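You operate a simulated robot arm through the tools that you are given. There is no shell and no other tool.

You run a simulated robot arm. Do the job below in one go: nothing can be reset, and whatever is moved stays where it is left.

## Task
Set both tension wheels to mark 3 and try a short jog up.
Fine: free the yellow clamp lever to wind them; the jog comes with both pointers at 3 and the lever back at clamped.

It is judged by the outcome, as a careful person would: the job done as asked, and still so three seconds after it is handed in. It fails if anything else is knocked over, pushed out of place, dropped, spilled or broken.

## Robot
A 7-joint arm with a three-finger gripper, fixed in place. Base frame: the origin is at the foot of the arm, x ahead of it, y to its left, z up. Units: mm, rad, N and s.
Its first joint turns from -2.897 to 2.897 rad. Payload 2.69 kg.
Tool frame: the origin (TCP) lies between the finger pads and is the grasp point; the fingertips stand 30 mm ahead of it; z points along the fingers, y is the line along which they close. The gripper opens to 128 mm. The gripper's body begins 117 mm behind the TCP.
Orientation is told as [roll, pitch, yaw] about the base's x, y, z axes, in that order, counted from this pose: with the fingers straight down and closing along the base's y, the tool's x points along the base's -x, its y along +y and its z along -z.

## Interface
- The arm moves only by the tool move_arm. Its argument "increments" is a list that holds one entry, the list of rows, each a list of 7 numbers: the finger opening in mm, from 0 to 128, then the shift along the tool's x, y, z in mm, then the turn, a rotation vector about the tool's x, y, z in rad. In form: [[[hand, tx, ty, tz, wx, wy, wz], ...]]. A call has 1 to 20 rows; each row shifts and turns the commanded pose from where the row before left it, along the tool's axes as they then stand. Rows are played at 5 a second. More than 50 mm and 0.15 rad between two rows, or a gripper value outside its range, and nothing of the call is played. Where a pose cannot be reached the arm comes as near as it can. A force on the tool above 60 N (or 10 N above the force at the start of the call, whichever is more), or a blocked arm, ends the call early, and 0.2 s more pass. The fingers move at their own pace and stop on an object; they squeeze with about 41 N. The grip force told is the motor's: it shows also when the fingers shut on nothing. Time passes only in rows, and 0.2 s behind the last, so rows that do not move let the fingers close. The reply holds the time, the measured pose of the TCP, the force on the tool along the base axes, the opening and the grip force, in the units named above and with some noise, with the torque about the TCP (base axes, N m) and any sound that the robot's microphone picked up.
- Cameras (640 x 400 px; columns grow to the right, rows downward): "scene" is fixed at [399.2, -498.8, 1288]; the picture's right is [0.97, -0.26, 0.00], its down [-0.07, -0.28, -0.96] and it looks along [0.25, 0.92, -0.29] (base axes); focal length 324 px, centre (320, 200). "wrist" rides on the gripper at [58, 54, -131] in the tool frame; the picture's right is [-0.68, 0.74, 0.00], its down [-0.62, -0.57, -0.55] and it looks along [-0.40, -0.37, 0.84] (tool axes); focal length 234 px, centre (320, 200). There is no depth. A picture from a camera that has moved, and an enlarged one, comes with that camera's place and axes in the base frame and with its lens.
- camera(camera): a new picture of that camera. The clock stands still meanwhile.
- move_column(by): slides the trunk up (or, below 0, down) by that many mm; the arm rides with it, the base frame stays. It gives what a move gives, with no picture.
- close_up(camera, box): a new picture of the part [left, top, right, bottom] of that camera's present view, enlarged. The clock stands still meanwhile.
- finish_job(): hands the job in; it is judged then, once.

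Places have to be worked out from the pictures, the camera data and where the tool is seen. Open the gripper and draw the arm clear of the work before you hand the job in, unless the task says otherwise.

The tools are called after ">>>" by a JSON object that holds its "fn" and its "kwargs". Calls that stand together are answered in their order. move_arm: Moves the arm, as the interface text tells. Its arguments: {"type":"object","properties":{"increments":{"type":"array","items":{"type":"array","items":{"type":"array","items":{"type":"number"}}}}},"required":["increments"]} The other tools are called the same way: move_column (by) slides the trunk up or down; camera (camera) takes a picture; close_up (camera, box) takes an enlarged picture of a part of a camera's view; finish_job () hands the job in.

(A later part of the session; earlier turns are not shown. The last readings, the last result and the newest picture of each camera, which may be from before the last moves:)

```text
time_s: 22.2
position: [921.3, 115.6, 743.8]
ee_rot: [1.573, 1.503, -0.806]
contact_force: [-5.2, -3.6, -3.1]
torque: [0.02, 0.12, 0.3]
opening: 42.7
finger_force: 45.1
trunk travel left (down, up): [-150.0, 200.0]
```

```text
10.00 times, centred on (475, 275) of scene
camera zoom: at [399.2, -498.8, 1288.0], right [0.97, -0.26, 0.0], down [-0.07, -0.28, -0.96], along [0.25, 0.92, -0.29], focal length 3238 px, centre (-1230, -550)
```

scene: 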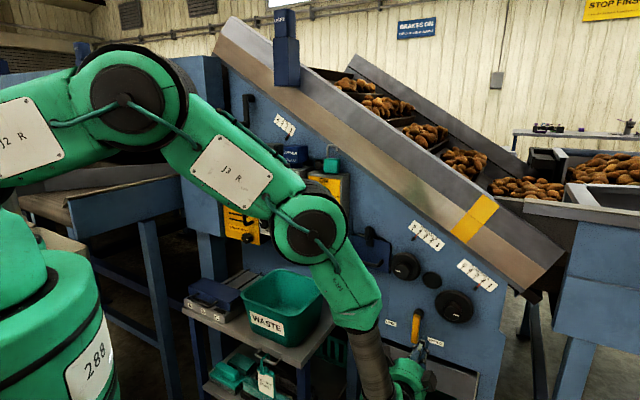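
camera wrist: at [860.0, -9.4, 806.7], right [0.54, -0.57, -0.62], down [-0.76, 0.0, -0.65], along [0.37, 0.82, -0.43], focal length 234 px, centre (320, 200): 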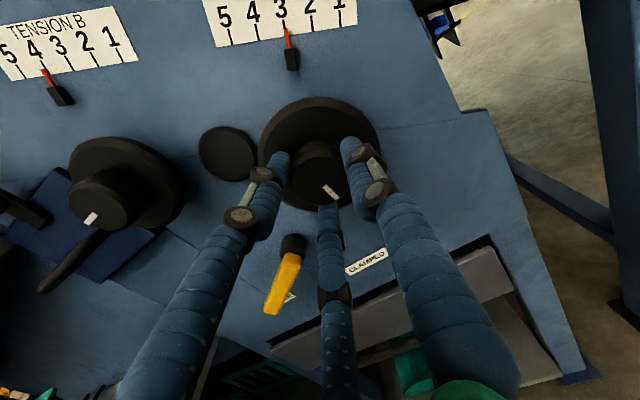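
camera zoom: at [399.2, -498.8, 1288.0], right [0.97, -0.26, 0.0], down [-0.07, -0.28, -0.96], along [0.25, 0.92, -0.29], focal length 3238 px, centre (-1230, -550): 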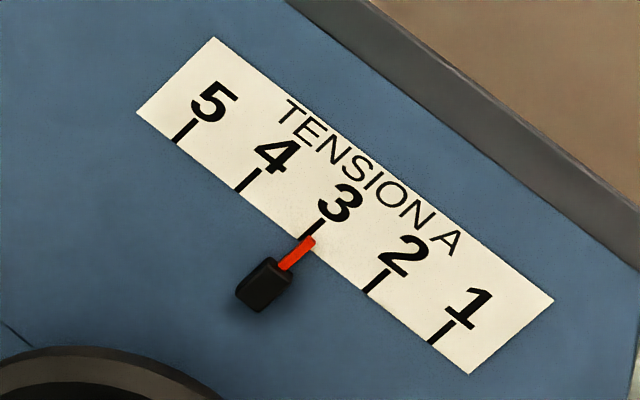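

The scene view reads about 2.95. I check the scale from the wrist camera to account for parallax.

>>> {"fn": "close_up", "kwargs": {"camera": "wrist", "box": [200, 0, 380, 100]}}

>>> {"fn": "close_up", "kwargs": {"camera": "scene", "box": [462, 262, 490, 284]}}

```text
3.56 times, centred on (290, 50) of wrist
camera zoom: at [860.0, -9.4, 806.7], right [0.54, -0.57, -0.62], down [-0.76, 0.0, -0.65], along [0.37, 0.82, -0.43], focal length 833 px, centre (427, 733)
```

zoom: 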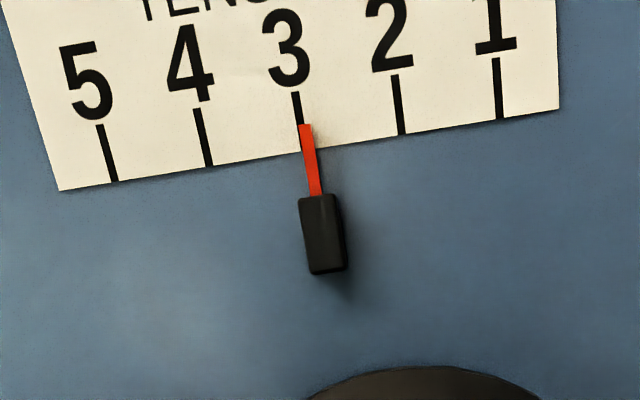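

```text
16.00 times, centred on (476, 273) of scene
camera zoom: at [399.2, -498.8, 1288.0], right [0.97, -0.26, 0.0], down [-0.07, -0.28, -0.96], along [0.25, 0.92, -0.29], focal length 5181 px, centre (-2176, -968)
```

zoom: 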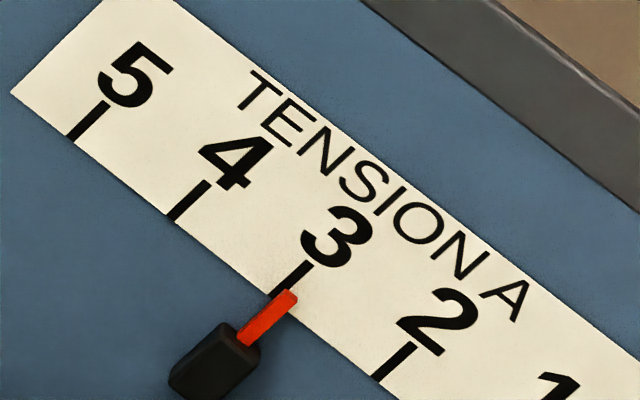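

Both views agree on about 2.945 with the red strip lying close to the label. I turn 0.085 rad more.

>>> {"fn": "move_arm", "kwargs": {"increments": [[[0, 0, 0, 0, 0, 0, 0.045], [0, 0, 0, 0, 0, 0, 0.04], [0, 0, 0, 0, 0, 0, 0]]]}}

>>> {"fn": "close_up", "kwargs": {"camera": "wrist", "box": [200, 0, 380, 100]}}

>>> {"fn": "close_up", "kwargs": {"camera": "scene", "box": [462, 262, 490, 284]}}

```text
time_s: 23.0
position: [922.0, 116.9, 744.1]
ee_rot: [-1.611, 1.555, 2.293]
contact_force: [2.1, -2.1, -1.2]
torque: [-0.03, 0.2, 0.13]
opening: 42.8
finger_force: 45.3
trunk travel left (down, up): [-150.0, 200.0]
```

```text
3.56 times, centred on (290, 50) of wrist
camera zoom: at [863.4, -12.9, 802.3], right [0.5, -0.53, -0.69], down [-0.79, 0.04, -0.61], along [0.35, 0.85, -0.4], focal length 833 px, centre (427, 733)
```

zoom: 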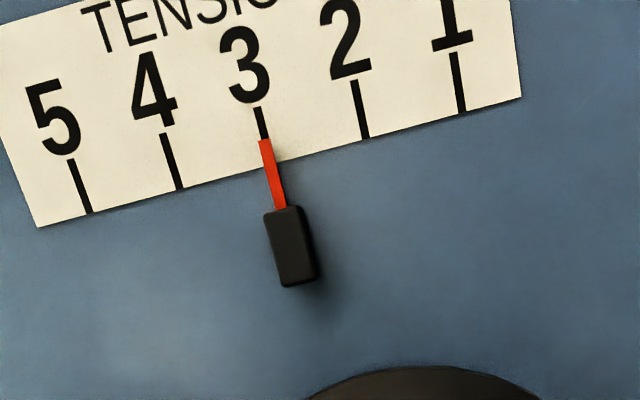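

```text
16.00 times, centred on (476, 273) of scene
camera zoom: at [399.2, -498.8, 1288.0], right [0.97, -0.26, 0.0], down [-0.07, -0.28, -0.96], along [0.25, 0.92, -0.29], focal length 5181 px, centre (-2176, -968)
```

zoom: 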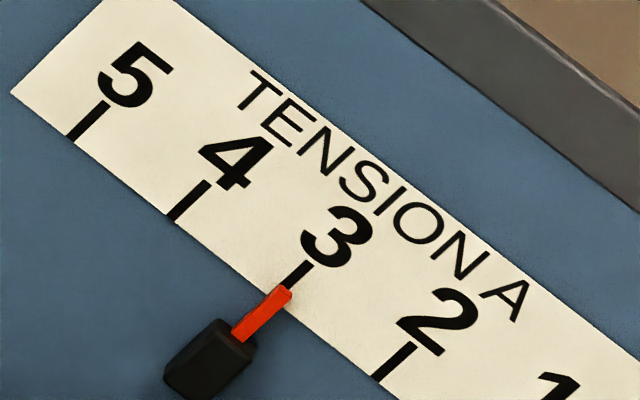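

The pointer of A lines up with the 3 tick in both views. I open the fingers, withdraw straight back and recheck.

>>> {"fn": "move_arm", "kwargs": {"increments": [[[80, 0, 0, 0, 0, 0, 0], [80, 0, 0, 0, 0, 0, 0], [80, 0, 0, -20, 0, 0, 0], [80, 0, 0, -40, 0, 0, 0], [80, 0, 0, -40, 0, 0, 0]]]}}

>>> {"fn": "camera", "kwargs": {"camera": "wrist"}}

>>> {"fn": "close_up", "kwargs": {"camera": "scene", "box": [462, 262, 490, 284]}}

>>> {"fn": "close_up", "kwargs": {"camera": "scene", "box": [340, 200, 520, 360]}}

```text
time_s: 24.2
position: [848.4, 48.7, 742.0]
ee_rot: [-1.547, 1.557, 2.355]
contact_force: [0.1, 1.1, 1.1]
torque: [-0.03, 0.01, 0.02]
opening: 79.9
finger_force: 0.2
trunk travel left (down, up): [-150.0, 200.0]
```

```text
taken
camera wrist: at [791.6, -80.5, 800.8], right [0.5, -0.53, -0.69], down [-0.79, 0.04, -0.61], along [0.35, 0.85, -0.4], focal length 234 px, centre (320, 200)
```

wrist: 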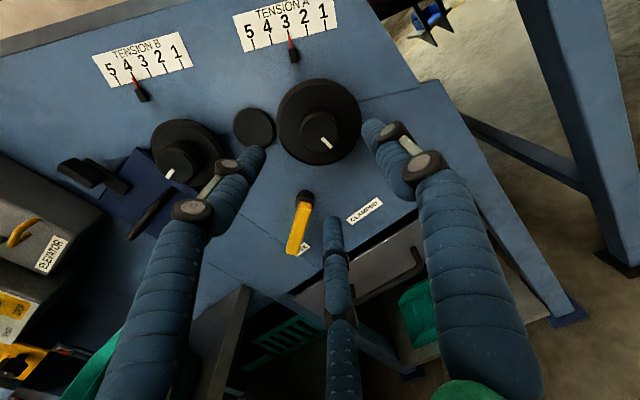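

```text
16.00 times, centred on (476, 273) of scene
camera zoom: at [399.2, -498.8, 1288.0], right [0.97, -0.26, 0.0], down [-0.07, -0.28, -0.96], along [0.25, 0.92, -0.29], focal length 5181 px, centre (-2176, -968)
```

zoom: 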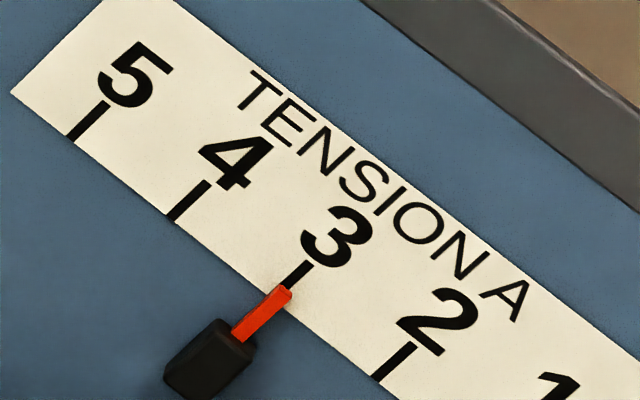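

```text
2.50 times, centred on (430, 280) of scene
camera zoom: at [399.2, -498.8, 1288.0], right [0.97, -0.26, 0.0], down [-0.07, -0.28, -0.96], along [0.25, 0.92, -0.29], focal length 810 px, centre (45, 0)
```

zoom: 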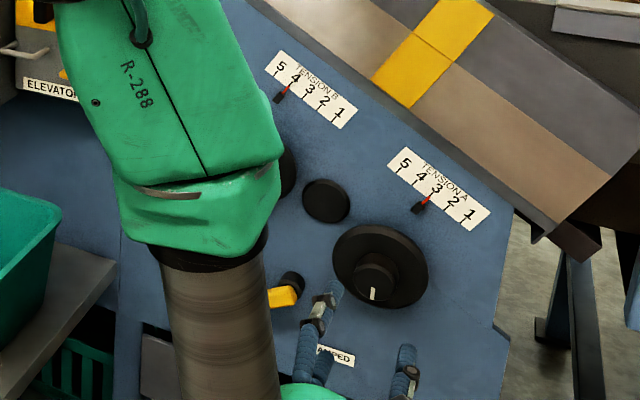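

A holds at 3 and the lever is still at FREE. I move over in front of wheel B at the same standoff, with the opening reduced to 62 mm to keep clear of the blue box handle.

>>> {"fn": "move_arm", "kwargs": {"increments": [[[62, 21.5, -36, 0, 0, 0, 0], [62, 21.5, -36, 0, 0, 0, 0], [62, 21.5, -36, 0, 0, 0, 0], [62, 21.5, -36, 0, 0, 0, 0], [62, 0, 0, 0, 0, 0, 0]]]}}

>>> {"fn": "camera", "kwargs": {"camera": "wrist"}}

>>> {"fn": "close_up", "kwargs": {"camera": "wrist", "box": [220, 50, 420, 175]}}

>>> {"fn": "camera", "kwargs": {"camera": "scene"}}

```text
time_s: 25.4
position: [750.9, 150.5, 834.0]
ee_rot: [-1.546, 1.558, 2.355]
contact_force: [0.8, -0.2, 0.8]
torque: [0.04, 0.01, -0.03]
opening: 61.9
finger_force: 0.0
trunk travel left (down, up): [-150.0, 200.0]
```

```text
taken
camera wrist: at [693.0, 22.3, 892.2], right [0.5, -0.53, -0.69], down [-0.79, 0.04, -0.61], along [0.35, 0.85, -0.4], focal length 234 px, centre (320, 200)
```

wrist: 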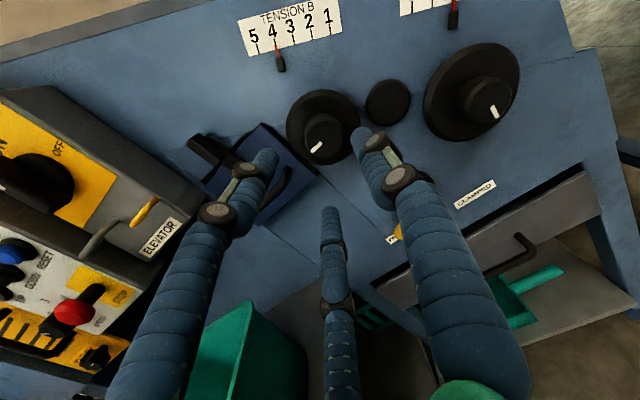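

```text
3.20 times, centred on (320, 112) of wrist
camera zoom: at [693.0, 22.3, 892.2], right [0.5, -0.53, -0.69], down [-0.79, 0.04, -0.61], along [0.35, 0.85, -0.4], focal length 749 px, centre (320, 480)
```

zoom: 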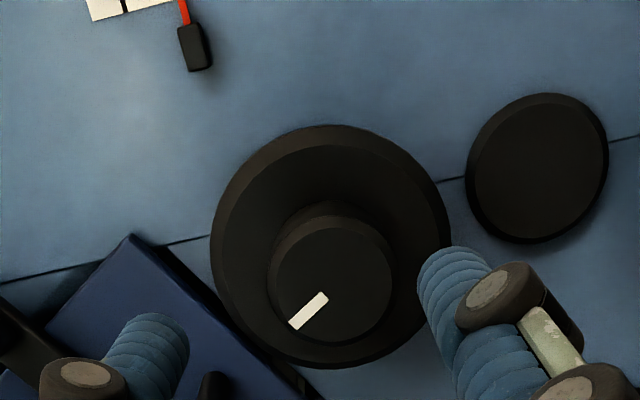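

```text
taken
```

scene: 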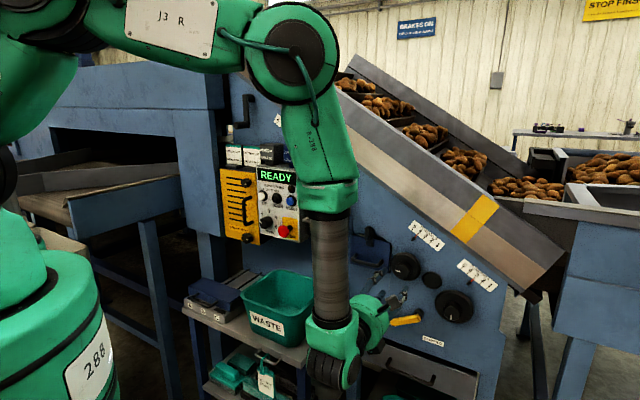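

The hub of B is about 5 mm below and 1–2 mm right of the tool axis, and the blue box handle clears the left finger by about 20 mm. I correct, move 60 mm closer and check again.

>>> {"fn": "move_arm", "kwargs": {"increments": [[[62, -4, 1.5, 20, 0, 0, 0], [62, 0, 0, 40, 0, 0, 0], [62, 0, 0, 0, 0, 0, 0]]]}}

>>> {"fn": "camera", "kwargs": {"camera": "wrist"}}

>>> {"fn": "close_up", "kwargs": {"camera": "wrist", "box": [220, 70, 420, 195]}}

>>> {"fn": "close_up", "kwargs": {"camera": "scene", "box": [350, 220, 450, 300]}}

```text
time_s: 26.2
position: [794.4, 192.5, 828.7]
ee_rot: [-1.54, 1.557, 2.361]
contact_force: [0.4, 0.5, 0.6]
torque: [-0.02, 0.0, -0.02]
opening: 61.9
finger_force: 0.1
trunk travel left (down, up): [-150.0, 200.0]
```

```text
taken
camera wrist: at [737.6, 62.4, 887.6], right [0.5, -0.53, -0.69], down [-0.79, 0.04, -0.61], along [0.35, 0.85, -0.4], focal length 234 px, centre (320, 200)
```

wrist: 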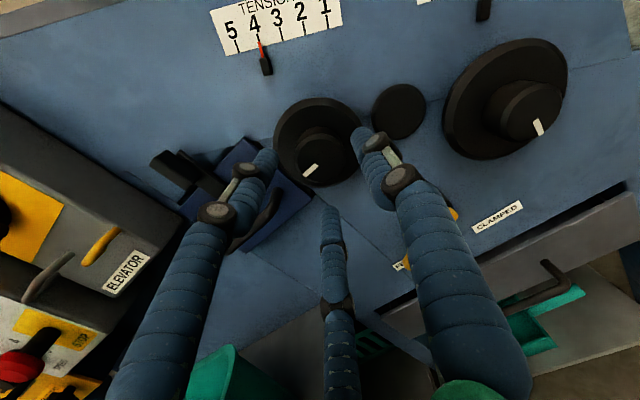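

```text
3.20 times, centred on (320, 132) of wrist
camera zoom: at [737.6, 62.4, 887.6], right [0.5, -0.53, -0.69], down [-0.79, 0.04, -0.61], along [0.35, 0.85, -0.4], focal length 749 px, centre (320, 416)
```

zoom: 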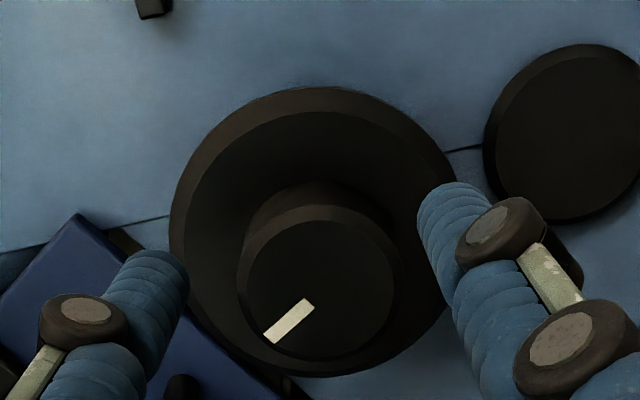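

```text
5.00 times, centred on (400, 260) of scene
camera zoom: at [399.2, -498.8, 1288.0], right [0.97, -0.26, 0.0], down [-0.07, -0.28, -0.96], along [0.25, 0.92, -0.29], focal length 1619 px, centre (-80, -100)
```

zoom: 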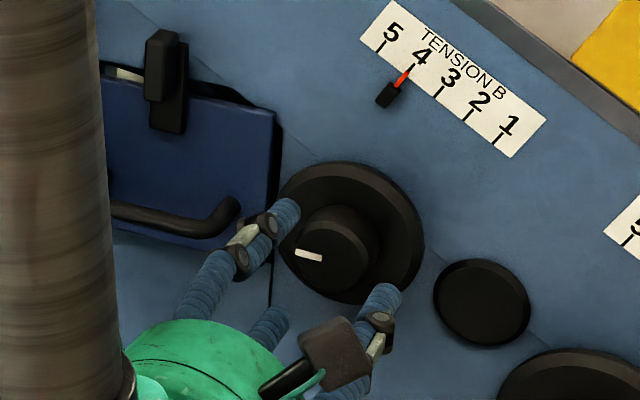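

The hub of B is centred on the tool axis within about 1 mm. I narrow the opening to 55 mm for clearance, go in 40 mm and close on the hub.

>>> {"fn": "move_arm", "kwargs": {"increments": [[[55, 0, 0, 0, 0, 0, 0], [55, 0, 0, 20, 0, 0, 0], [55, 0, 0, 12, 0, 0, 0], [55, 0, 0, 7, 0, 0, 0], [0, 0, 0, 0, 0, 0, 0], [0, 0, 0, 0, 0, 0, 0]]]}}

>>> {"fn": "camera", "kwargs": {"camera": "wrist"}}

>>> {"fn": "close_up", "kwargs": {"camera": "wrist", "box": [160, 0, 340, 100]}}

>>> {"fn": "close_up", "kwargs": {"camera": "scene", "box": [400, 215, 450, 255]}}

```text
time_s: 27.6
position: [822.2, 217.2, 830.5]
ee_rot: [-1.625, 1.556, 2.276]
contact_force: [-3.9, 6.2, 5.9]
torque: [0.27, -0.25, 0.69]
opening: 42.8
finger_force: 45.4
trunk travel left (down, up): [-150.0, 200.0]
```

```text
taken
camera wrist: at [764.5, 87.8, 887.3], right [0.5, -0.53, -0.69], down [-0.79, 0.04, -0.61], along [0.34, 0.85, -0.4], focal length 234 px, centre (320, 200)
```

wrist: 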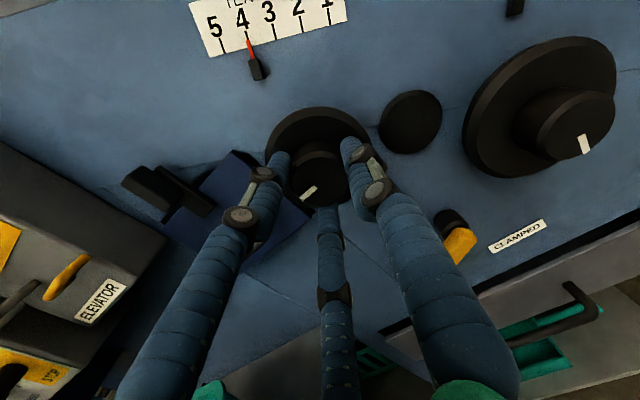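

```text
3.56 times, centred on (250, 50) of wrist
camera zoom: at [764.5, 87.8, 887.3], right [0.5, -0.53, -0.69], down [-0.79, 0.04, -0.61], along [0.34, 0.85, -0.4], focal length 833 px, centre (569, 733)
```

zoom: 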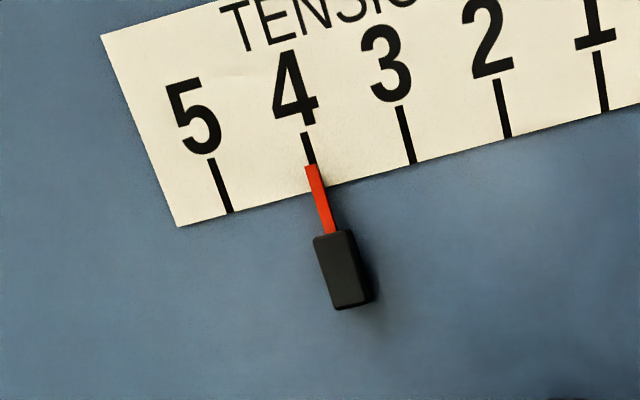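

```text
10.00 times, centred on (425, 235) of scene
camera zoom: at [399.2, -498.8, 1288.0], right [0.97, -0.26, 0.0], down [-0.07, -0.28, -0.96], along [0.25, 0.92, -0.29], focal length 3238 px, centre (-730, -150)
```

zoom: 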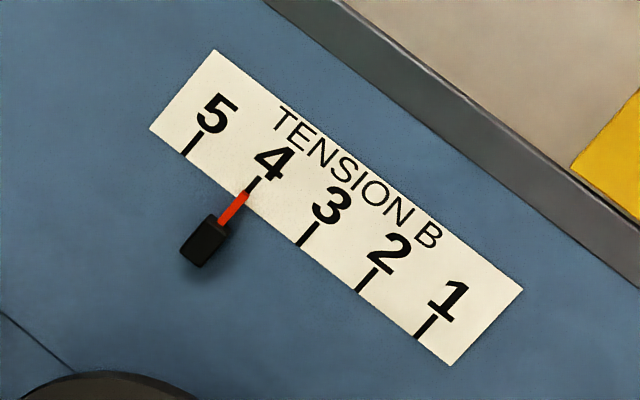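

The fingers hold hub B and its pointer reads 4.0. I try 0.3 rad counter-clockwise and look at the response.

>>> {"fn": "move_arm", "kwargs": {"increments": [[[0, 0, 0, 0, 0, 0, -0.1], [0, 0, 0, 0, 0, 0, -0.1], [0, 0, 0, 0, 0, 0, -0.1], [0, 0, 0, 0, 0, 0, 0]]]}}

>>> {"fn": "close_up", "kwargs": {"camera": "wrist", "box": [160, 0, 400, 150]}}

>>> {"fn": "close_up", "kwargs": {"camera": "scene", "box": [400, 215, 450, 255]}}

```text
time_s: 28.6
position: [821.5, 217.8, 829.7]
ee_rot: [1.568, 1.285, -0.812]
contact_force: [-19.2, -9.6, 7.1]
torque: [-0.02, -0.14, 0.36]
opening: 43.0
finger_force: 44.9
trunk travel left (down, up): [-150.0, 200.0]
```

```text
2.67 times, centred on (280, 75) of wrist
camera zoom: at [751.0, 102.2, 901.2], right [0.62, -0.65, -0.44], down [-0.65, -0.11, -0.75], along [0.44, 0.75, -0.49], focal length 624 px, centre (427, 533)
```

zoom: 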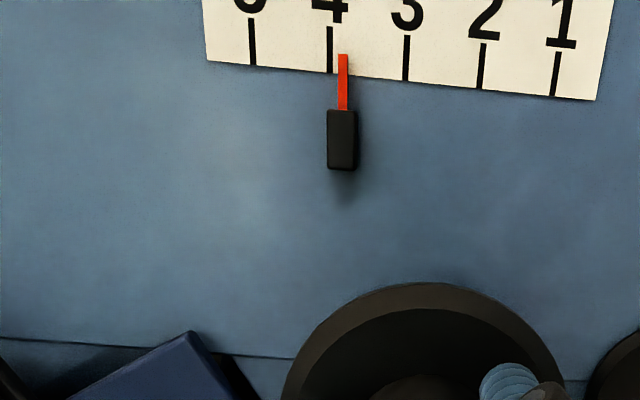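

```text
10.00 times, centred on (425, 235) of scene
camera zoom: at [399.2, -498.8, 1288.0], right [0.97, -0.26, 0.0], down [-0.07, -0.28, -0.96], along [0.25, 0.92, -0.29], focal length 3238 px, centre (-730, -150)
```

zoom: 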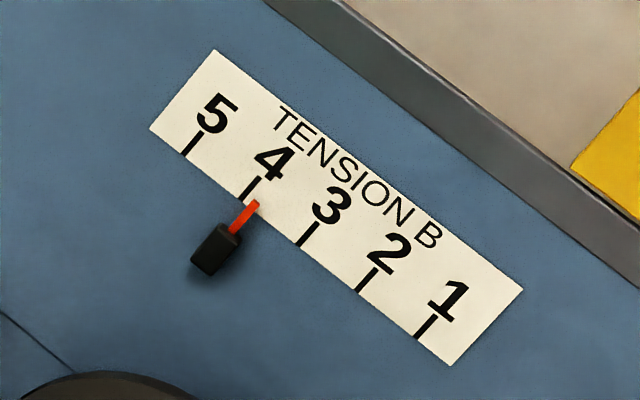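

Counter-clockwise lowers B (now about 3.82). I ease back 1.5 mm to relieve the axial force and turn another 1.2 rad.

>>> {"fn": "move_arm", "kwargs": {"increments": [[[0, 0, 0, -1.5, 0, 0, 0], [0, 0, 0, 0, 0, 0, -0.12], [0, 0, 0, 0, 0, 0, -0.12], [0, 0, 0, 0, 0, 0, -0.12], [0, 0, 0, 0, 0, 0, -0.12], [0, 0, 0, 0, 0, 0, -0.12], [0, 0, 0, 0, 0, 0, -0.12], [0, 0, 0, 0, 0, 0, -0.12], [0, 0, 0, 0, 0, 0, -0.12], [0, 0, 0, 0, 0, 0, -0.12], [0, 0, 0, 0, 0, 0, -0.08], [0, 0, 0, 0, 0, 0, 0]]]}}

>>> {"fn": "camera", "kwargs": {"camera": "wrist"}}

>>> {"fn": "close_up", "kwargs": {"camera": "scene", "box": [400, 215, 450, 255]}}

```text
time_s: 31.2
position: [821.5, 218.7, 829.9]
ee_rot: [1.571, 0.122, -0.809]
contact_force: [0.4, 14.7, 2.6]
torque: [-0.14, 0.0, 0.64]
opening: 42.7
finger_force: 45.0
trunk travel left (down, up): [-150.0, 200.0]
```

```text
taken
camera wrist: at [691.3, 164.8, 890.4], right [0.53, -0.55, 0.65], down [-0.02, -0.77, -0.64], along [0.85, 0.32, -0.42], focal length 234 px, centre (320, 200)
```

wrist: 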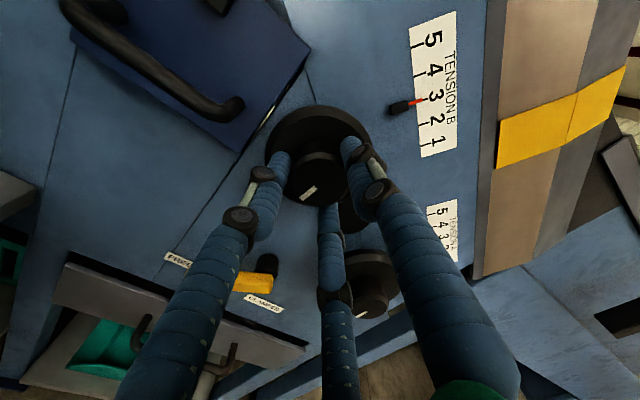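

```text
10.00 times, centred on (425, 235) of scene
camera zoom: at [399.2, -498.8, 1288.0], right [0.97, -0.26, 0.0], down [-0.07, -0.28, -0.96], along [0.25, 0.92, -0.29], focal length 3238 px, centre (-730, -150)
```

zoom: 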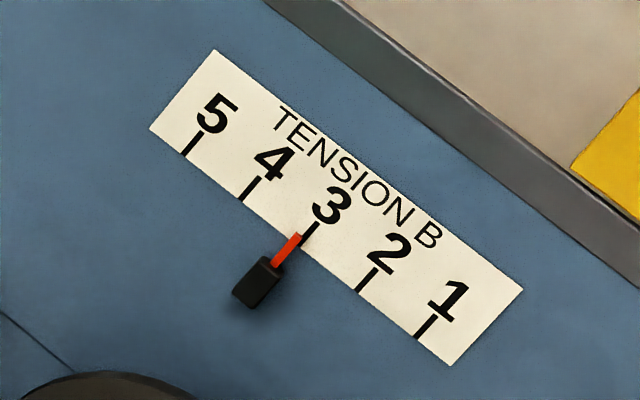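

B now reads about 3.1 in the scene view. I check the wrist close-up for the remaining amount.

>>> {"fn": "close_up", "kwargs": {"camera": "wrist", "box": [360, 10, 480, 160]}}

>>> {"fn": "close_up", "kwargs": {"camera": "scene", "box": [411, 224, 439, 246]}}

```text
2.67 times, centred on (420, 85) of wrist
camera zoom: at [691.3, 164.8, 890.4], right [0.53, -0.55, 0.65], down [-0.02, -0.77, -0.64], along [0.85, 0.32, -0.42], focal length 624 px, centre (53, 507)
```

zoom: 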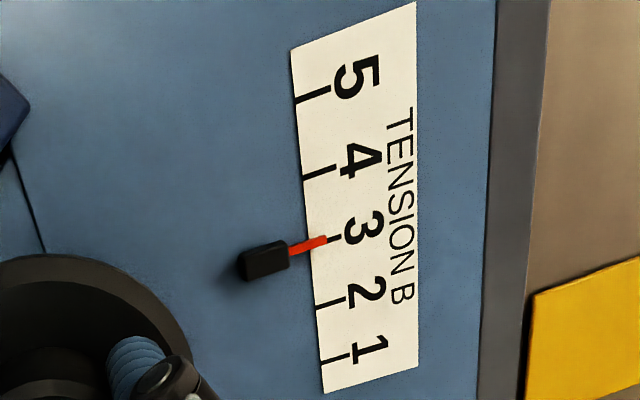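

```text
16.00 times, centred on (425, 235) of scene
camera zoom: at [399.2, -498.8, 1288.0], right [0.97, -0.26, 0.0], down [-0.07, -0.28, -0.96], along [0.25, 0.92, -0.29], focal length 5181 px, centre (-1360, -360)
```

zoom: 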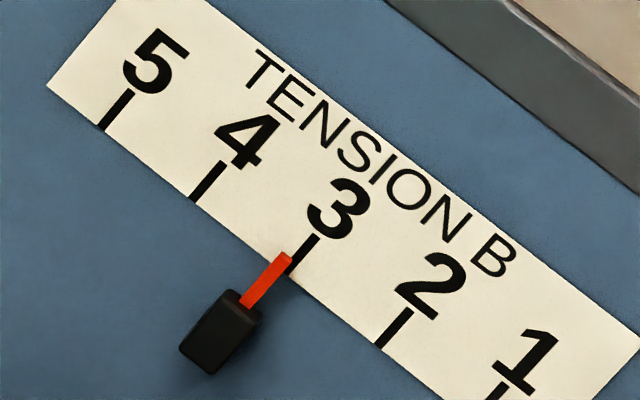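

Scene and wrist readings differ slightly (3.11 against about 3.02–3.07), so I enlarge the wrist view further before turning more.

>>> {"fn": "close_up", "kwargs": {"camera": "wrist", "box": [395, 60, 460, 130]}}

>>> {"fn": "close_up", "kwargs": {"camera": "scene", "box": [416, 228, 434, 242]}}

```text
5.71 times, centred on (428, 95) of wrist
camera zoom: at [691.3, 164.8, 890.4], right [0.53, -0.55, 0.65], down [-0.02, -0.77, -0.64], along [0.85, 0.32, -0.42], focal length 1338 px, centre (-294, 800)
```

zoom: 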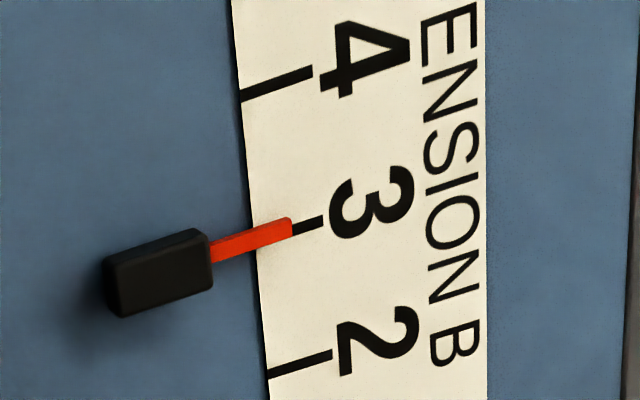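

```text
16.00 times, centred on (425, 235) of scene
camera zoom: at [399.2, -498.8, 1288.0], right [0.97, -0.26, 0.0], down [-0.07, -0.28, -0.96], along [0.25, 0.92, -0.29], focal length 5181 px, centre (-1360, -360)
```

zoom: 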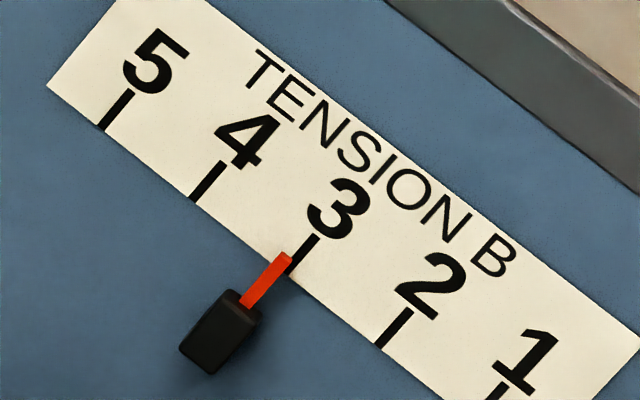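

Correcting for the red strip standing a few mm proud, B reads about 3.09. I turn another 0.15 rad counter-clockwise and check.

>>> {"fn": "move_arm", "kwargs": {"increments": [[[0, 0, 0, 0, 0, 0, -0.075], [0, 0, 0, 0, 0, 0, -0.075], [0, 0, 0, 0, 0, 0, 0]]]}}

>>> {"fn": "close_up", "kwargs": {"camera": "wrist", "box": [395, 60, 460, 130]}}

>>> {"fn": "close_up", "kwargs": {"camera": "scene", "box": [416, 228, 434, 242]}}

```text
time_s: 32.0
position: [822.0, 216.4, 829.1]
ee_rot: [1.57, -0.027, -0.81]
contact_force: [-1.6, 11.9, 9.5]
torque: [0.33, -0.49, 0.46]
opening: 42.9
finger_force: 44.9
trunk travel left (down, up): [-150.0, 200.0]
```

```text
5.71 times, centred on (428, 95) of wrist
camera zoom: at [685.3, 171.0, 881.8], right [0.45, -0.48, 0.75], down [0.04, -0.83, -0.55], along [0.89, 0.28, -0.36], focal length 1338 px, centre (-294, 800)
```

zoom: 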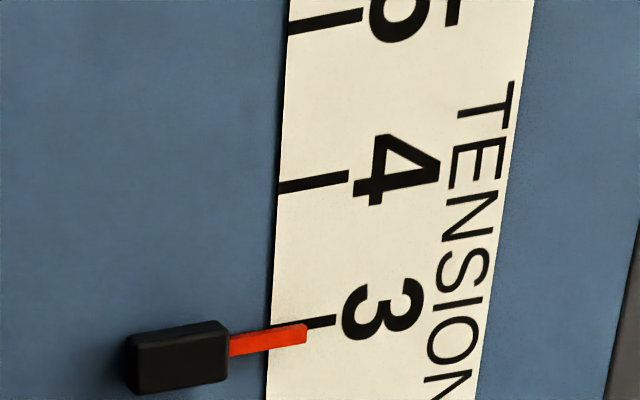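

```text
16.00 times, centred on (425, 235) of scene
camera zoom: at [399.2, -498.8, 1288.0], right [0.97, -0.26, 0.0], down [-0.07, -0.28, -0.96], along [0.25, 0.92, -0.29], focal length 5181 px, centre (-1360, -360)
```

zoom: 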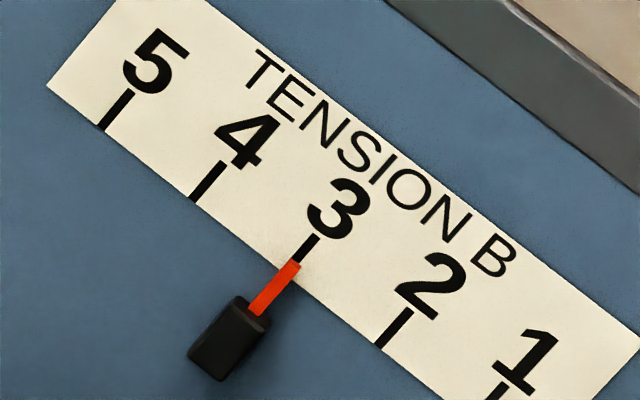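

In the scene view (where parallax cancels for B) the pointer reads about 3.02, lined up with tick 3. I release the hub, back straight off and recheck both scales.

>>> {"fn": "move_arm", "kwargs": {"increments": [[[0, 0, 0, 0, 0, 0, -0.02], [60, 0, 0, 0, 0, 0, 0], [60, 0, 0, 0, 0, 0, 0], [60, 0, 0, -20, 0, 0, 0], [60, 0, 0, -40, 0, 0, 0], [60, 0, 0, -40, 0, 0, 0]]]}}

>>> {"fn": "close_up", "kwargs": {"camera": "scene", "box": [416, 228, 434, 242]}}

>>> {"fn": "close_up", "kwargs": {"camera": "scene", "box": [462, 262, 490, 284]}}

>>> {"fn": "camera", "kwargs": {"camera": "wrist"}}

```text
time_s: 33.4
position: [748.4, 152.0, 830.6]
ee_rot: [1.569, -0.045, -0.81]
contact_force: [0.4, 0.5, 0.9]
torque: [-0.02, 0.03, 0.0]
opening: 60.0
finger_force: 0.0
trunk travel left (down, up): [-150.0, 200.0]
```

```text
16.00 times, centred on (425, 235) of scene
camera zoom: at [399.2, -498.8, 1288.0], right [0.97, -0.26, 0.0], down [-0.07, -0.28, -0.96], along [0.25, 0.92, -0.29], focal length 5181 px, centre (-1360, -360)
```

zoom: 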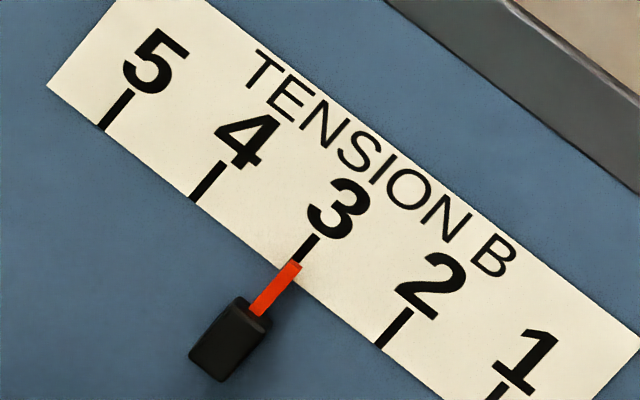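

```text
16.00 times, centred on (476, 273) of scene
camera zoom: at [399.2, -498.8, 1288.0], right [0.97, -0.26, 0.0], down [-0.07, -0.28, -0.96], along [0.25, 0.92, -0.29], focal length 5181 px, centre (-2176, -968)
```

zoom: 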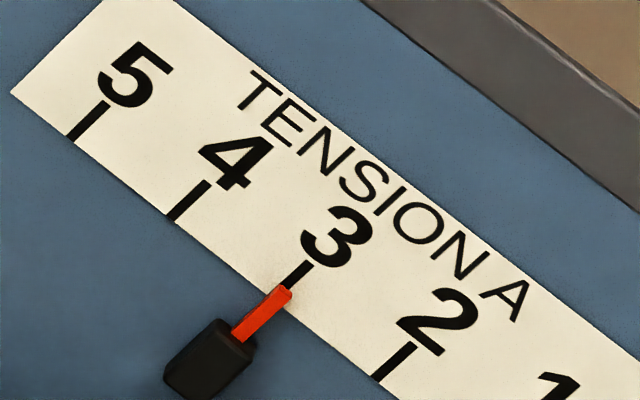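

```text
taken
camera wrist: at [611.2, 106.0, 882.5], right [0.44, -0.46, 0.77], down [0.04, -0.84, -0.54], along [0.89, 0.27, -0.35], focal length 234 px, centre (320, 200)
```

wrist: 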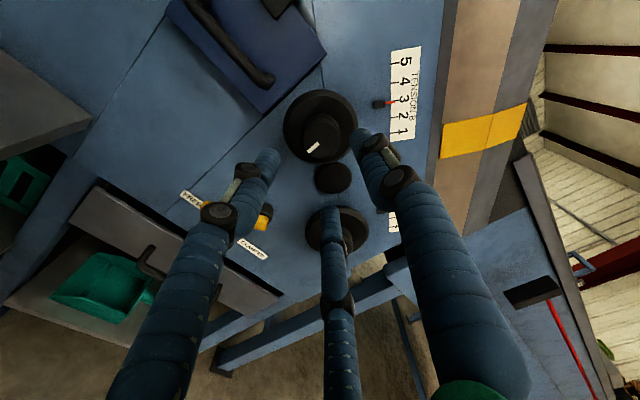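

Both pointers sit at 3. Next is the lever: I close the fingers, come down to the upper-left side of the lever at standoff, and look.

>>> {"fn": "move_arm", "kwargs": {"increments": [[[0, 0, 0, 0, 0, 0, 0.045], [0, 4.75, -37, 0, 0, 0, 0], [0, 4.75, -37, 0, 0, 0, 0], [0, 4.75, -37, 0, 0, 0, 0], [0, 4.75, -36.6, 0, 0, 0, 0], [0, 0, 0, 45, 0, 0, 0], [0, 0, 0, 45, 0, 0, 0], [0, 0, 0, 0, 0, 0, 0]]]}}

>>> {"fn": "camera", "kwargs": {"camera": "wrist"}}

>>> {"fn": "close_up", "kwargs": {"camera": "scene", "box": [350, 270, 470, 360]}}

```text
time_s: 35.2
position: [801.7, 227.9, 681.4]
ee_rot: [1.571, 0.001, -0.811]
contact_force: [0.3, 1.1, -0.1]
torque: [-0.01, -0.04, 0.0]
opening: 1.9
finger_force: 31.2
trunk travel left (down, up): [-150.0, 200.0]
```

```text
taken
camera wrist: at [666.7, 179.7, 736.1], right [0.47, -0.49, 0.74], down [0.03, -0.82, -0.57], along [0.88, 0.28, -0.37], focal length 234 px, centre (320, 200)
```

wrist: 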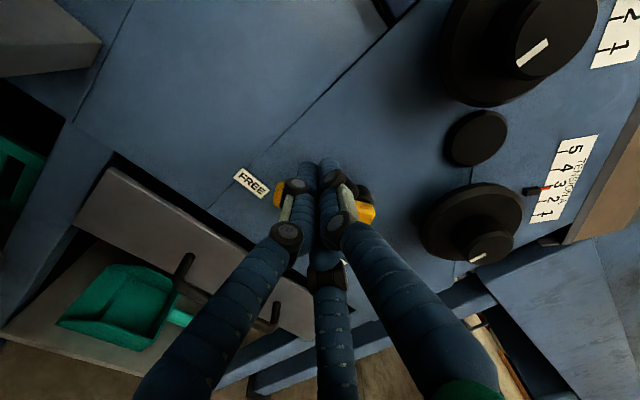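

```text
4.44 times, centred on (410, 315) of scene
camera zoom: at [399.2, -498.8, 1288.0], right [0.97, -0.26, 0.0], down [-0.07, -0.28, -0.96], along [0.25, 0.92, -0.29], focal length 1439 px, centre (-80, -311)
```

zoom: 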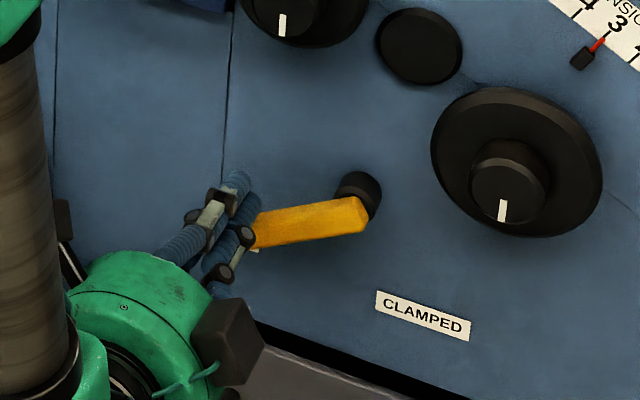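

The fingertips are above-left of the lever with several mm of clearance, about 56 mm out from its pivot. I go in to the lever's depth and push it down and right along its arc.

>>> {"fn": "move_arm", "kwargs": {"increments": [[[0, 0, 0, 20, 0, 0, 0], [0, 0, 0, 20, 0, 0, 0], [0, -4.8, -6.7, 0, 0, 0, 0], [0, -4.8, -6.7, 0, 0, 0, 0], [0, -2.6, -7.5, 0, 0, 0, 0], [0, -2.6, -7.5, 0, 0, 0, 0], [0, 0, 0, 0, 0, 0, 0]]]}}

>>> {"fn": "camera", "kwargs": {"camera": "wrist"}}

>>> {"fn": "close_up", "kwargs": {"camera": "scene", "box": [350, 270, 470, 360]}}

```text
time_s: 36.8
position: [840.2, 241.7, 651.7]
ee_rot: [1.569, 0.001, -0.809]
contact_force: [0.1, 0.6, 0.0]
torque: [-0.02, 0.0, 0.0]
opening: 1.9
finger_force: 31.5
trunk travel left (down, up): [-150.0, 200.0]
```

```text
taken
camera wrist: at [705.2, 194.4, 706.2], right [0.47, -0.49, 0.74], down [0.03, -0.82, -0.57], along [0.88, 0.28, -0.37], focal length 234 px, centre (320, 200)
```

wrist: 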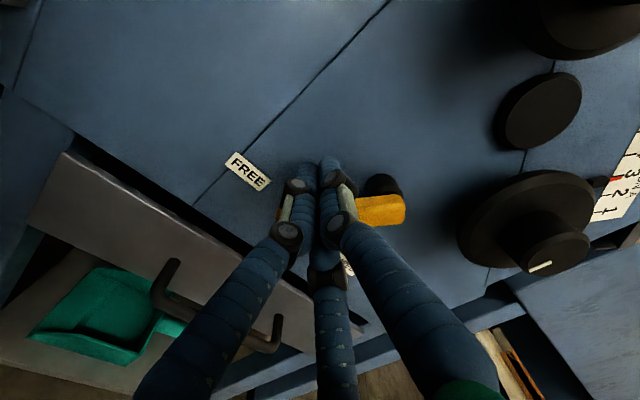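

```text
4.44 times, centred on (410, 315) of scene
camera zoom: at [399.2, -498.8, 1288.0], right [0.97, -0.26, 0.0], down [-0.07, -0.28, -0.96], along [0.25, 0.92, -0.29], focal length 1439 px, centre (-80, -311)
```

zoom: 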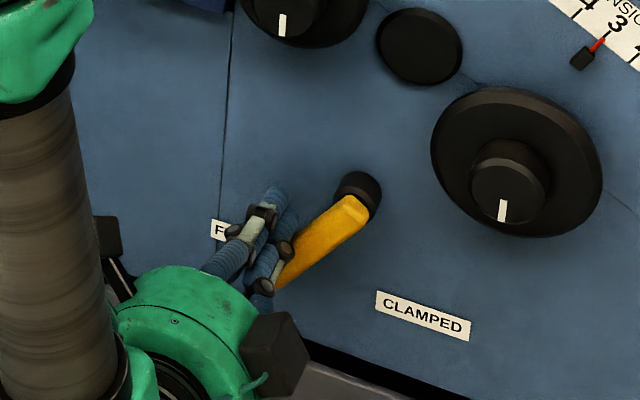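

The lever follows and is past halfway. I keep pushing along the arc to the vertical clamped position, in small steps near the end.

>>> {"fn": "move_arm", "kwargs": {"increments": [[[0, -6.2, -7.9, 0, 0, 0, 0], [0, -6.2, -7.8, 0, 0, 0, 0], [0, -6.8, -4.2, 0, 0, 0, 0], [0, -6.8, -3.8, 0, 0, 0, 0], [0, -4, -2, 0, 0, 0, 0], [0, 0, 0, 0, 0, 0, 0]]]}}

>>> {"fn": "camera", "kwargs": {"camera": "wrist"}}

>>> {"fn": "close_up", "kwargs": {"camera": "scene", "box": [350, 270, 470, 360]}}

```text
time_s: 38.2
position: [859.2, 222.8, 627.7]
ee_rot: [1.568, 0.0, -0.803]
contact_force: [-26.8, 33.6, 12.0]
torque: [0.09, -0.1, 0.33]
opening: 1.8
finger_force: 31.3
trunk travel left (down, up): [-150.0, 200.0]
```

```text
taken
camera wrist: at [724.2, 174.2, 681.8], right [0.47, -0.49, 0.74], down [0.03, -0.82, -0.56], along [0.88, 0.29, -0.37], focal length 234 px, centre (320, 200)
```

wrist: 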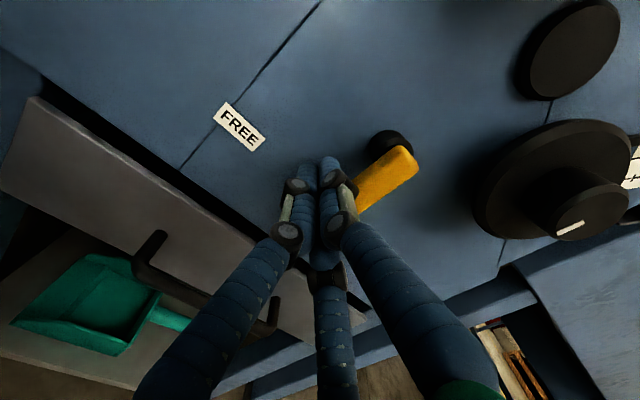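

```text
4.44 times, centred on (410, 315) of scene
camera zoom: at [399.2, -498.8, 1288.0], right [0.97, -0.26, 0.0], down [-0.07, -0.28, -0.96], along [0.25, 0.92, -0.29], focal length 1439 px, centre (-80, -311)
```

zoom: 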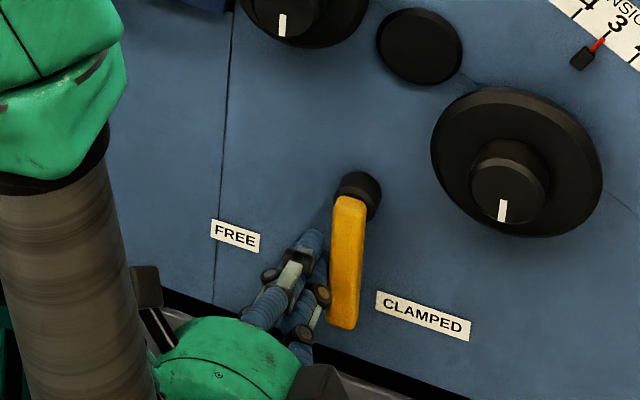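

The force rose to about 44 N and the lever hangs vertical, exactly where it was at the start: clamped. I back off to the left and withdraw, then confirm the lever and both pointers.

>>> {"fn": "move_arm", "kwargs": {"increments": [[[0, 7, 3, 0, 0, 0, 0], [0, 8, 3, 0, 0, 0, 0], [0, 0, 0, -30, 0, 0, 0], [0, 0, 0, -45, 0, 0, 0], [0, 0, 0, -45, 0, 0, 0], [0, 0, 0, -45, 0, 0, 0]]]}}

>>> {"fn": "close_up", "kwargs": {"camera": "scene", "box": [340, 200, 520, 360]}}

>>> {"fn": "close_up", "kwargs": {"camera": "scene", "box": [416, 228, 434, 242]}}

>>> {"fn": "close_up", "kwargs": {"camera": "scene", "box": [462, 262, 490, 284]}}

>>> {"fn": "camera", "kwargs": {"camera": "wrist"}}

```text
time_s: 39.6
position: [731.8, 115.9, 635.0]
ee_rot: [1.571, -0.003, -0.809]
contact_force: [1.1, 0.2, -0.8]
torque: [-0.02, -0.01, 0.01]
opening: 1.9
finger_force: 31.6
trunk travel left (down, up): [-150.0, 200.0]
```

```text
2.50 times, centred on (430, 280) of scene
camera zoom: at [399.2, -498.8, 1288.0], right [0.97, -0.26, 0.0], down [-0.07, -0.28, -0.96], along [0.25, 0.92, -0.29], focal length 810 px, centre (45, 0)
```

zoom: 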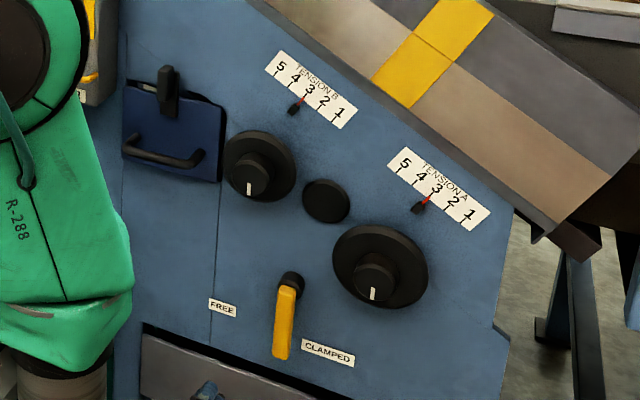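

```text
16.00 times, centred on (425, 235) of scene
camera zoom: at [399.2, -498.8, 1288.0], right [0.97, -0.26, 0.0], down [-0.07, -0.28, -0.96], along [0.25, 0.92, -0.29], focal length 5181 px, centre (-1360, -360)
```

zoom: 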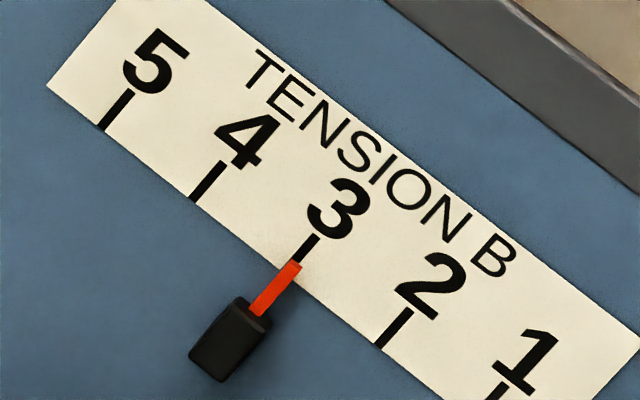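

```text
16.00 times, centred on (476, 273) of scene
camera zoom: at [399.2, -498.8, 1288.0], right [0.97, -0.26, 0.0], down [-0.07, -0.28, -0.96], along [0.25, 0.92, -0.29], focal length 5181 px, centre (-2176, -968)
```

zoom: 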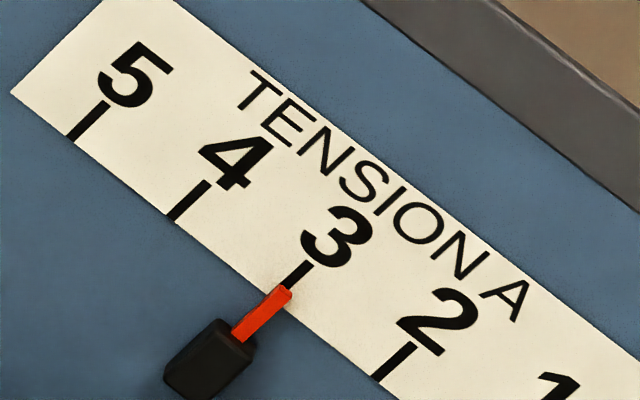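

```text
taken
camera wrist: at [596.9, 67.8, 689.6], right [0.47, -0.49, 0.74], down [0.03, -0.82, -0.56], along [0.88, 0.28, -0.37], focal length 234 px, centre (320, 200)
```

wrist: 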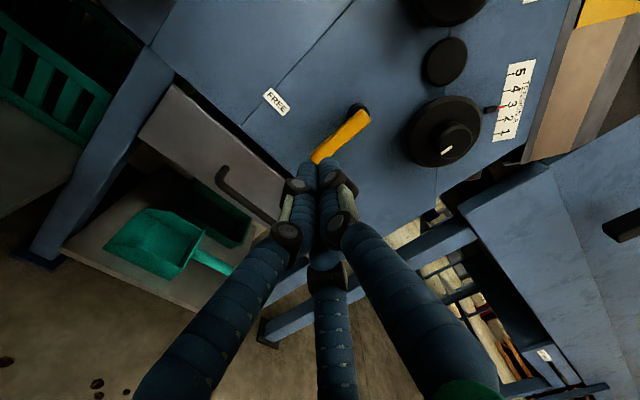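

The lever is clamped and both pointers read 3. Next is the UP button on the control box, which sits up and to the left; I retreat, rise to its height, and look from there.

>>> {"fn": "move_arm", "kwargs": {"increments": [[[0, 0, 0, -40, 0, 0, 0], [0, 0, 0, -20, 0, 0, 0], [0, 0, 45, 0, 0, 0, 0], [0, 0, 45, 0, 0, 0, 0], [0, 0, 45, 0, 0, 0, 0], [0, 0, 45, 0, 0, 0, 0], [0, 0, 45, 0, 0, 0, 0], [0, 0, 45, 0, 0, 0, 0], [0, 0, 45, 0, 0, 0, 0], [0, 0, 45, 0, 0, 0, 0], [0, 45, 0, 0, 0, 0, 0], [0, 45, 0, 0, 0, 0, 0], [0, 45, 0, 0, 0, 0, 0]]]}}

>>> {"fn": "camera", "kwargs": {"camera": "wrist"}}

>>> {"fn": "camera", "kwargs": {"camera": "scene"}}

```text
time_s: 42.4
position: [598.1, 175.0, 992.9]
ee_rot: [1.571, -0.001, -0.81]
contact_force: [0.0, -0.2, -1.0]
torque: [-0.02, 0.0, 0.02]
opening: 2.0
finger_force: 32.4
trunk travel left (down, up): [-150.0, 200.0]
```

```text
taken
camera wrist: at [461.9, 126.8, 1047.0], right [0.47, -0.49, 0.74], down [0.03, -0.82, -0.57], along [0.88, 0.28, -0.37], focal length 234 px, centre (320, 200)
```

wrist: 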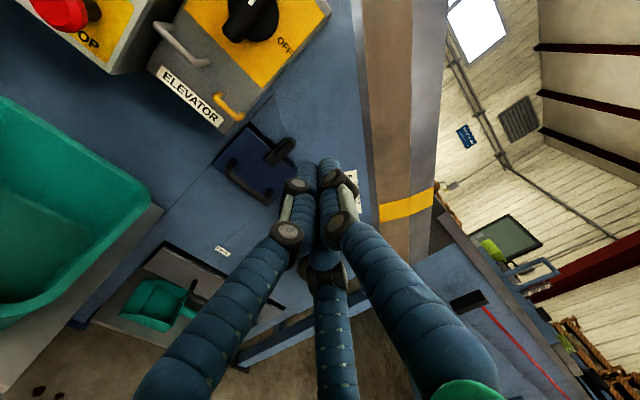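

```text
taken
```

scene: 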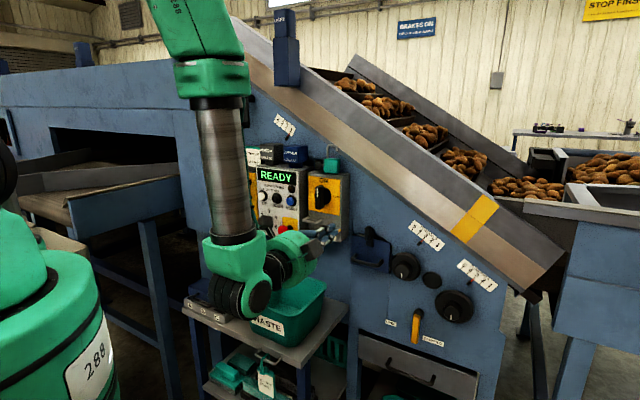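

The elevator box face is at n≈768, and I am at n≈554, well clear. I move left another 185 mm at this standoff and look at the control box.

>>> {"fn": "move_arm", "kwargs": {"increments": [[[0, 46, 0, 0, 0, 0, 0], [0, 46, 0, 0, 0, 0, 0], [0, 46, 0, 0, 0, 0, 0], [0, 46, 0, 0, 0, 0, 0], [0, 0, 0, 0, 0, 0, 0]]]}}

>>> {"fn": "camera", "kwargs": {"camera": "wrist"}}

>>> {"fn": "camera", "kwargs": {"camera": "scene"}}

```text
time_s: 43.6
position: [463.8, 309.7, 993.4]
ee_rot: [1.57, 0.002, -0.809]
contact_force: [-0.3, 0.6, 0.7]
torque: [0.0, 0.03, -0.04]
opening: 2.1
finger_force: 31.2
trunk travel left (down, up): [-150.0, 200.0]
```

```text
taken
camera wrist: at [329.3, 261.6, 1047.8], right [0.47, -0.49, 0.74], down [0.03, -0.82, -0.56], along [0.88, 0.28, -0.37], focal length 234 px, centre (320, 200)
```

wrist: 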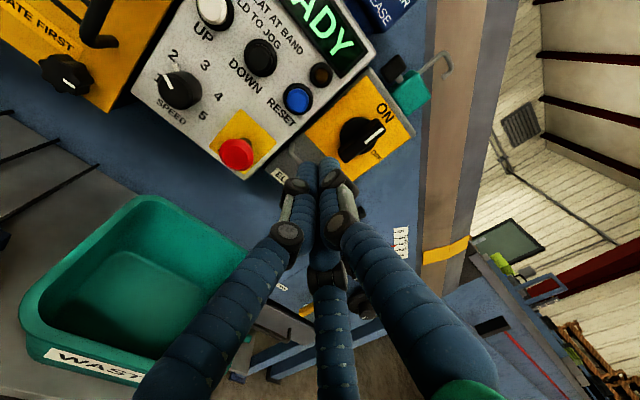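

```text
taken
```

scene: 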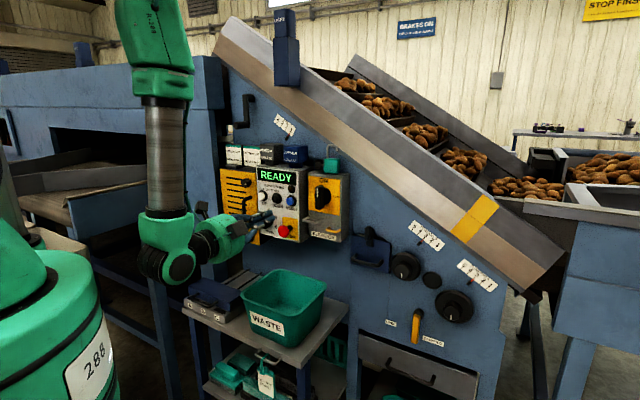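

Triangulating gives the UP button front near s≈-61, n≈720, z≈989; buttons are spaced about 59 mm. I move left in front of it at the same standoff and look again.

>>> {"fn": "move_arm", "kwargs": {"increments": [[[0, 39, 0, 0, 0, 0, 0], [0, 39, 0, 0, 0, 0, 0], [0, 39, 0, 0, 0, 0, 0], [0, 39, 0, 0, 0, 0, 0], [0, 0, 0, 0, 0, 0, 0]]]}}

>>> {"fn": "camera", "kwargs": {"camera": "wrist"}}

>>> {"fn": "camera", "kwargs": {"camera": "scene"}}

```text
time_s: 44.8
position: [454.9, 318.5, 998.2]
ee_rot: [1.572, -0.002, -0.802]
contact_force: [-0.7, -0.6, 0.3]
torque: [-0.01, -0.05, -0.01]
opening: 2.1
finger_force: 31.2
out of reach, approached as far as the arm can: row 1, 2, 3, 4
trunk travel left (down, up): [-150.0, 200.0]
```

```text
taken
camera wrist: at [321.0, 269.2, 1051.5], right [0.47, -0.49, 0.74], down [0.03, -0.82, -0.57], along [0.88, 0.29, -0.37], focal length 234 px, centre (320, 200)
```

wrist: 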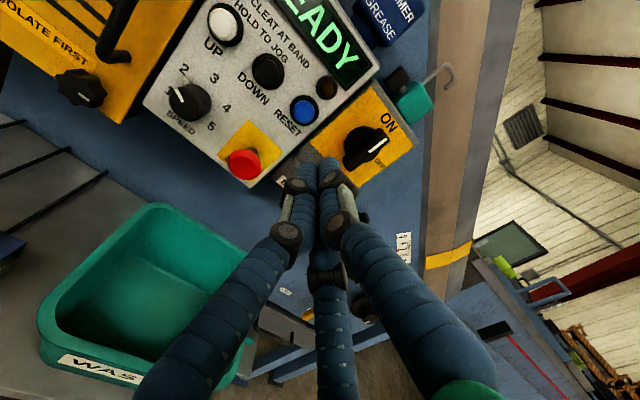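

```text
taken
```

scene: 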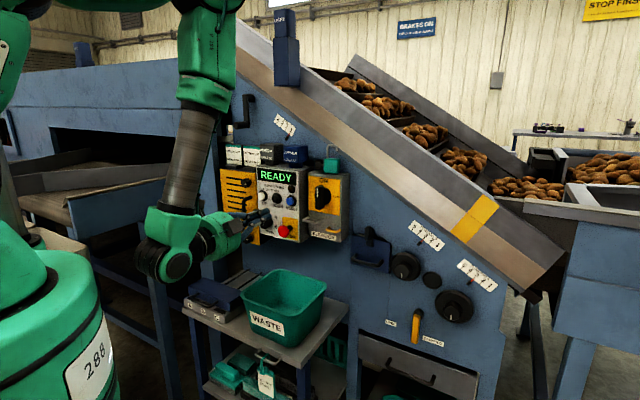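

The arm cannot fold far enough to go left at this standoff. Going closer to the panel should make it reachable; I first check with a small forward step where the commanded pose stands.

>>> {"fn": "move_arm", "kwargs": {"increments": [[[0, 0, 0, 10, 0, 0, 0], [0, 0, 0, 0, 0, 0, 0]]]}}

```text
time_s: 45.4
position: [463.0, 323.7, 1000.2]
ee_rot: [1.572, 0.001, -0.803]
contact_force: [0.1, 0.1, 0.2]
torque: [0.02, -0.03, -0.02]
opening: 1.9
finger_force: 31.2
trunk travel left (down, up): [-150.0, 200.0]
```

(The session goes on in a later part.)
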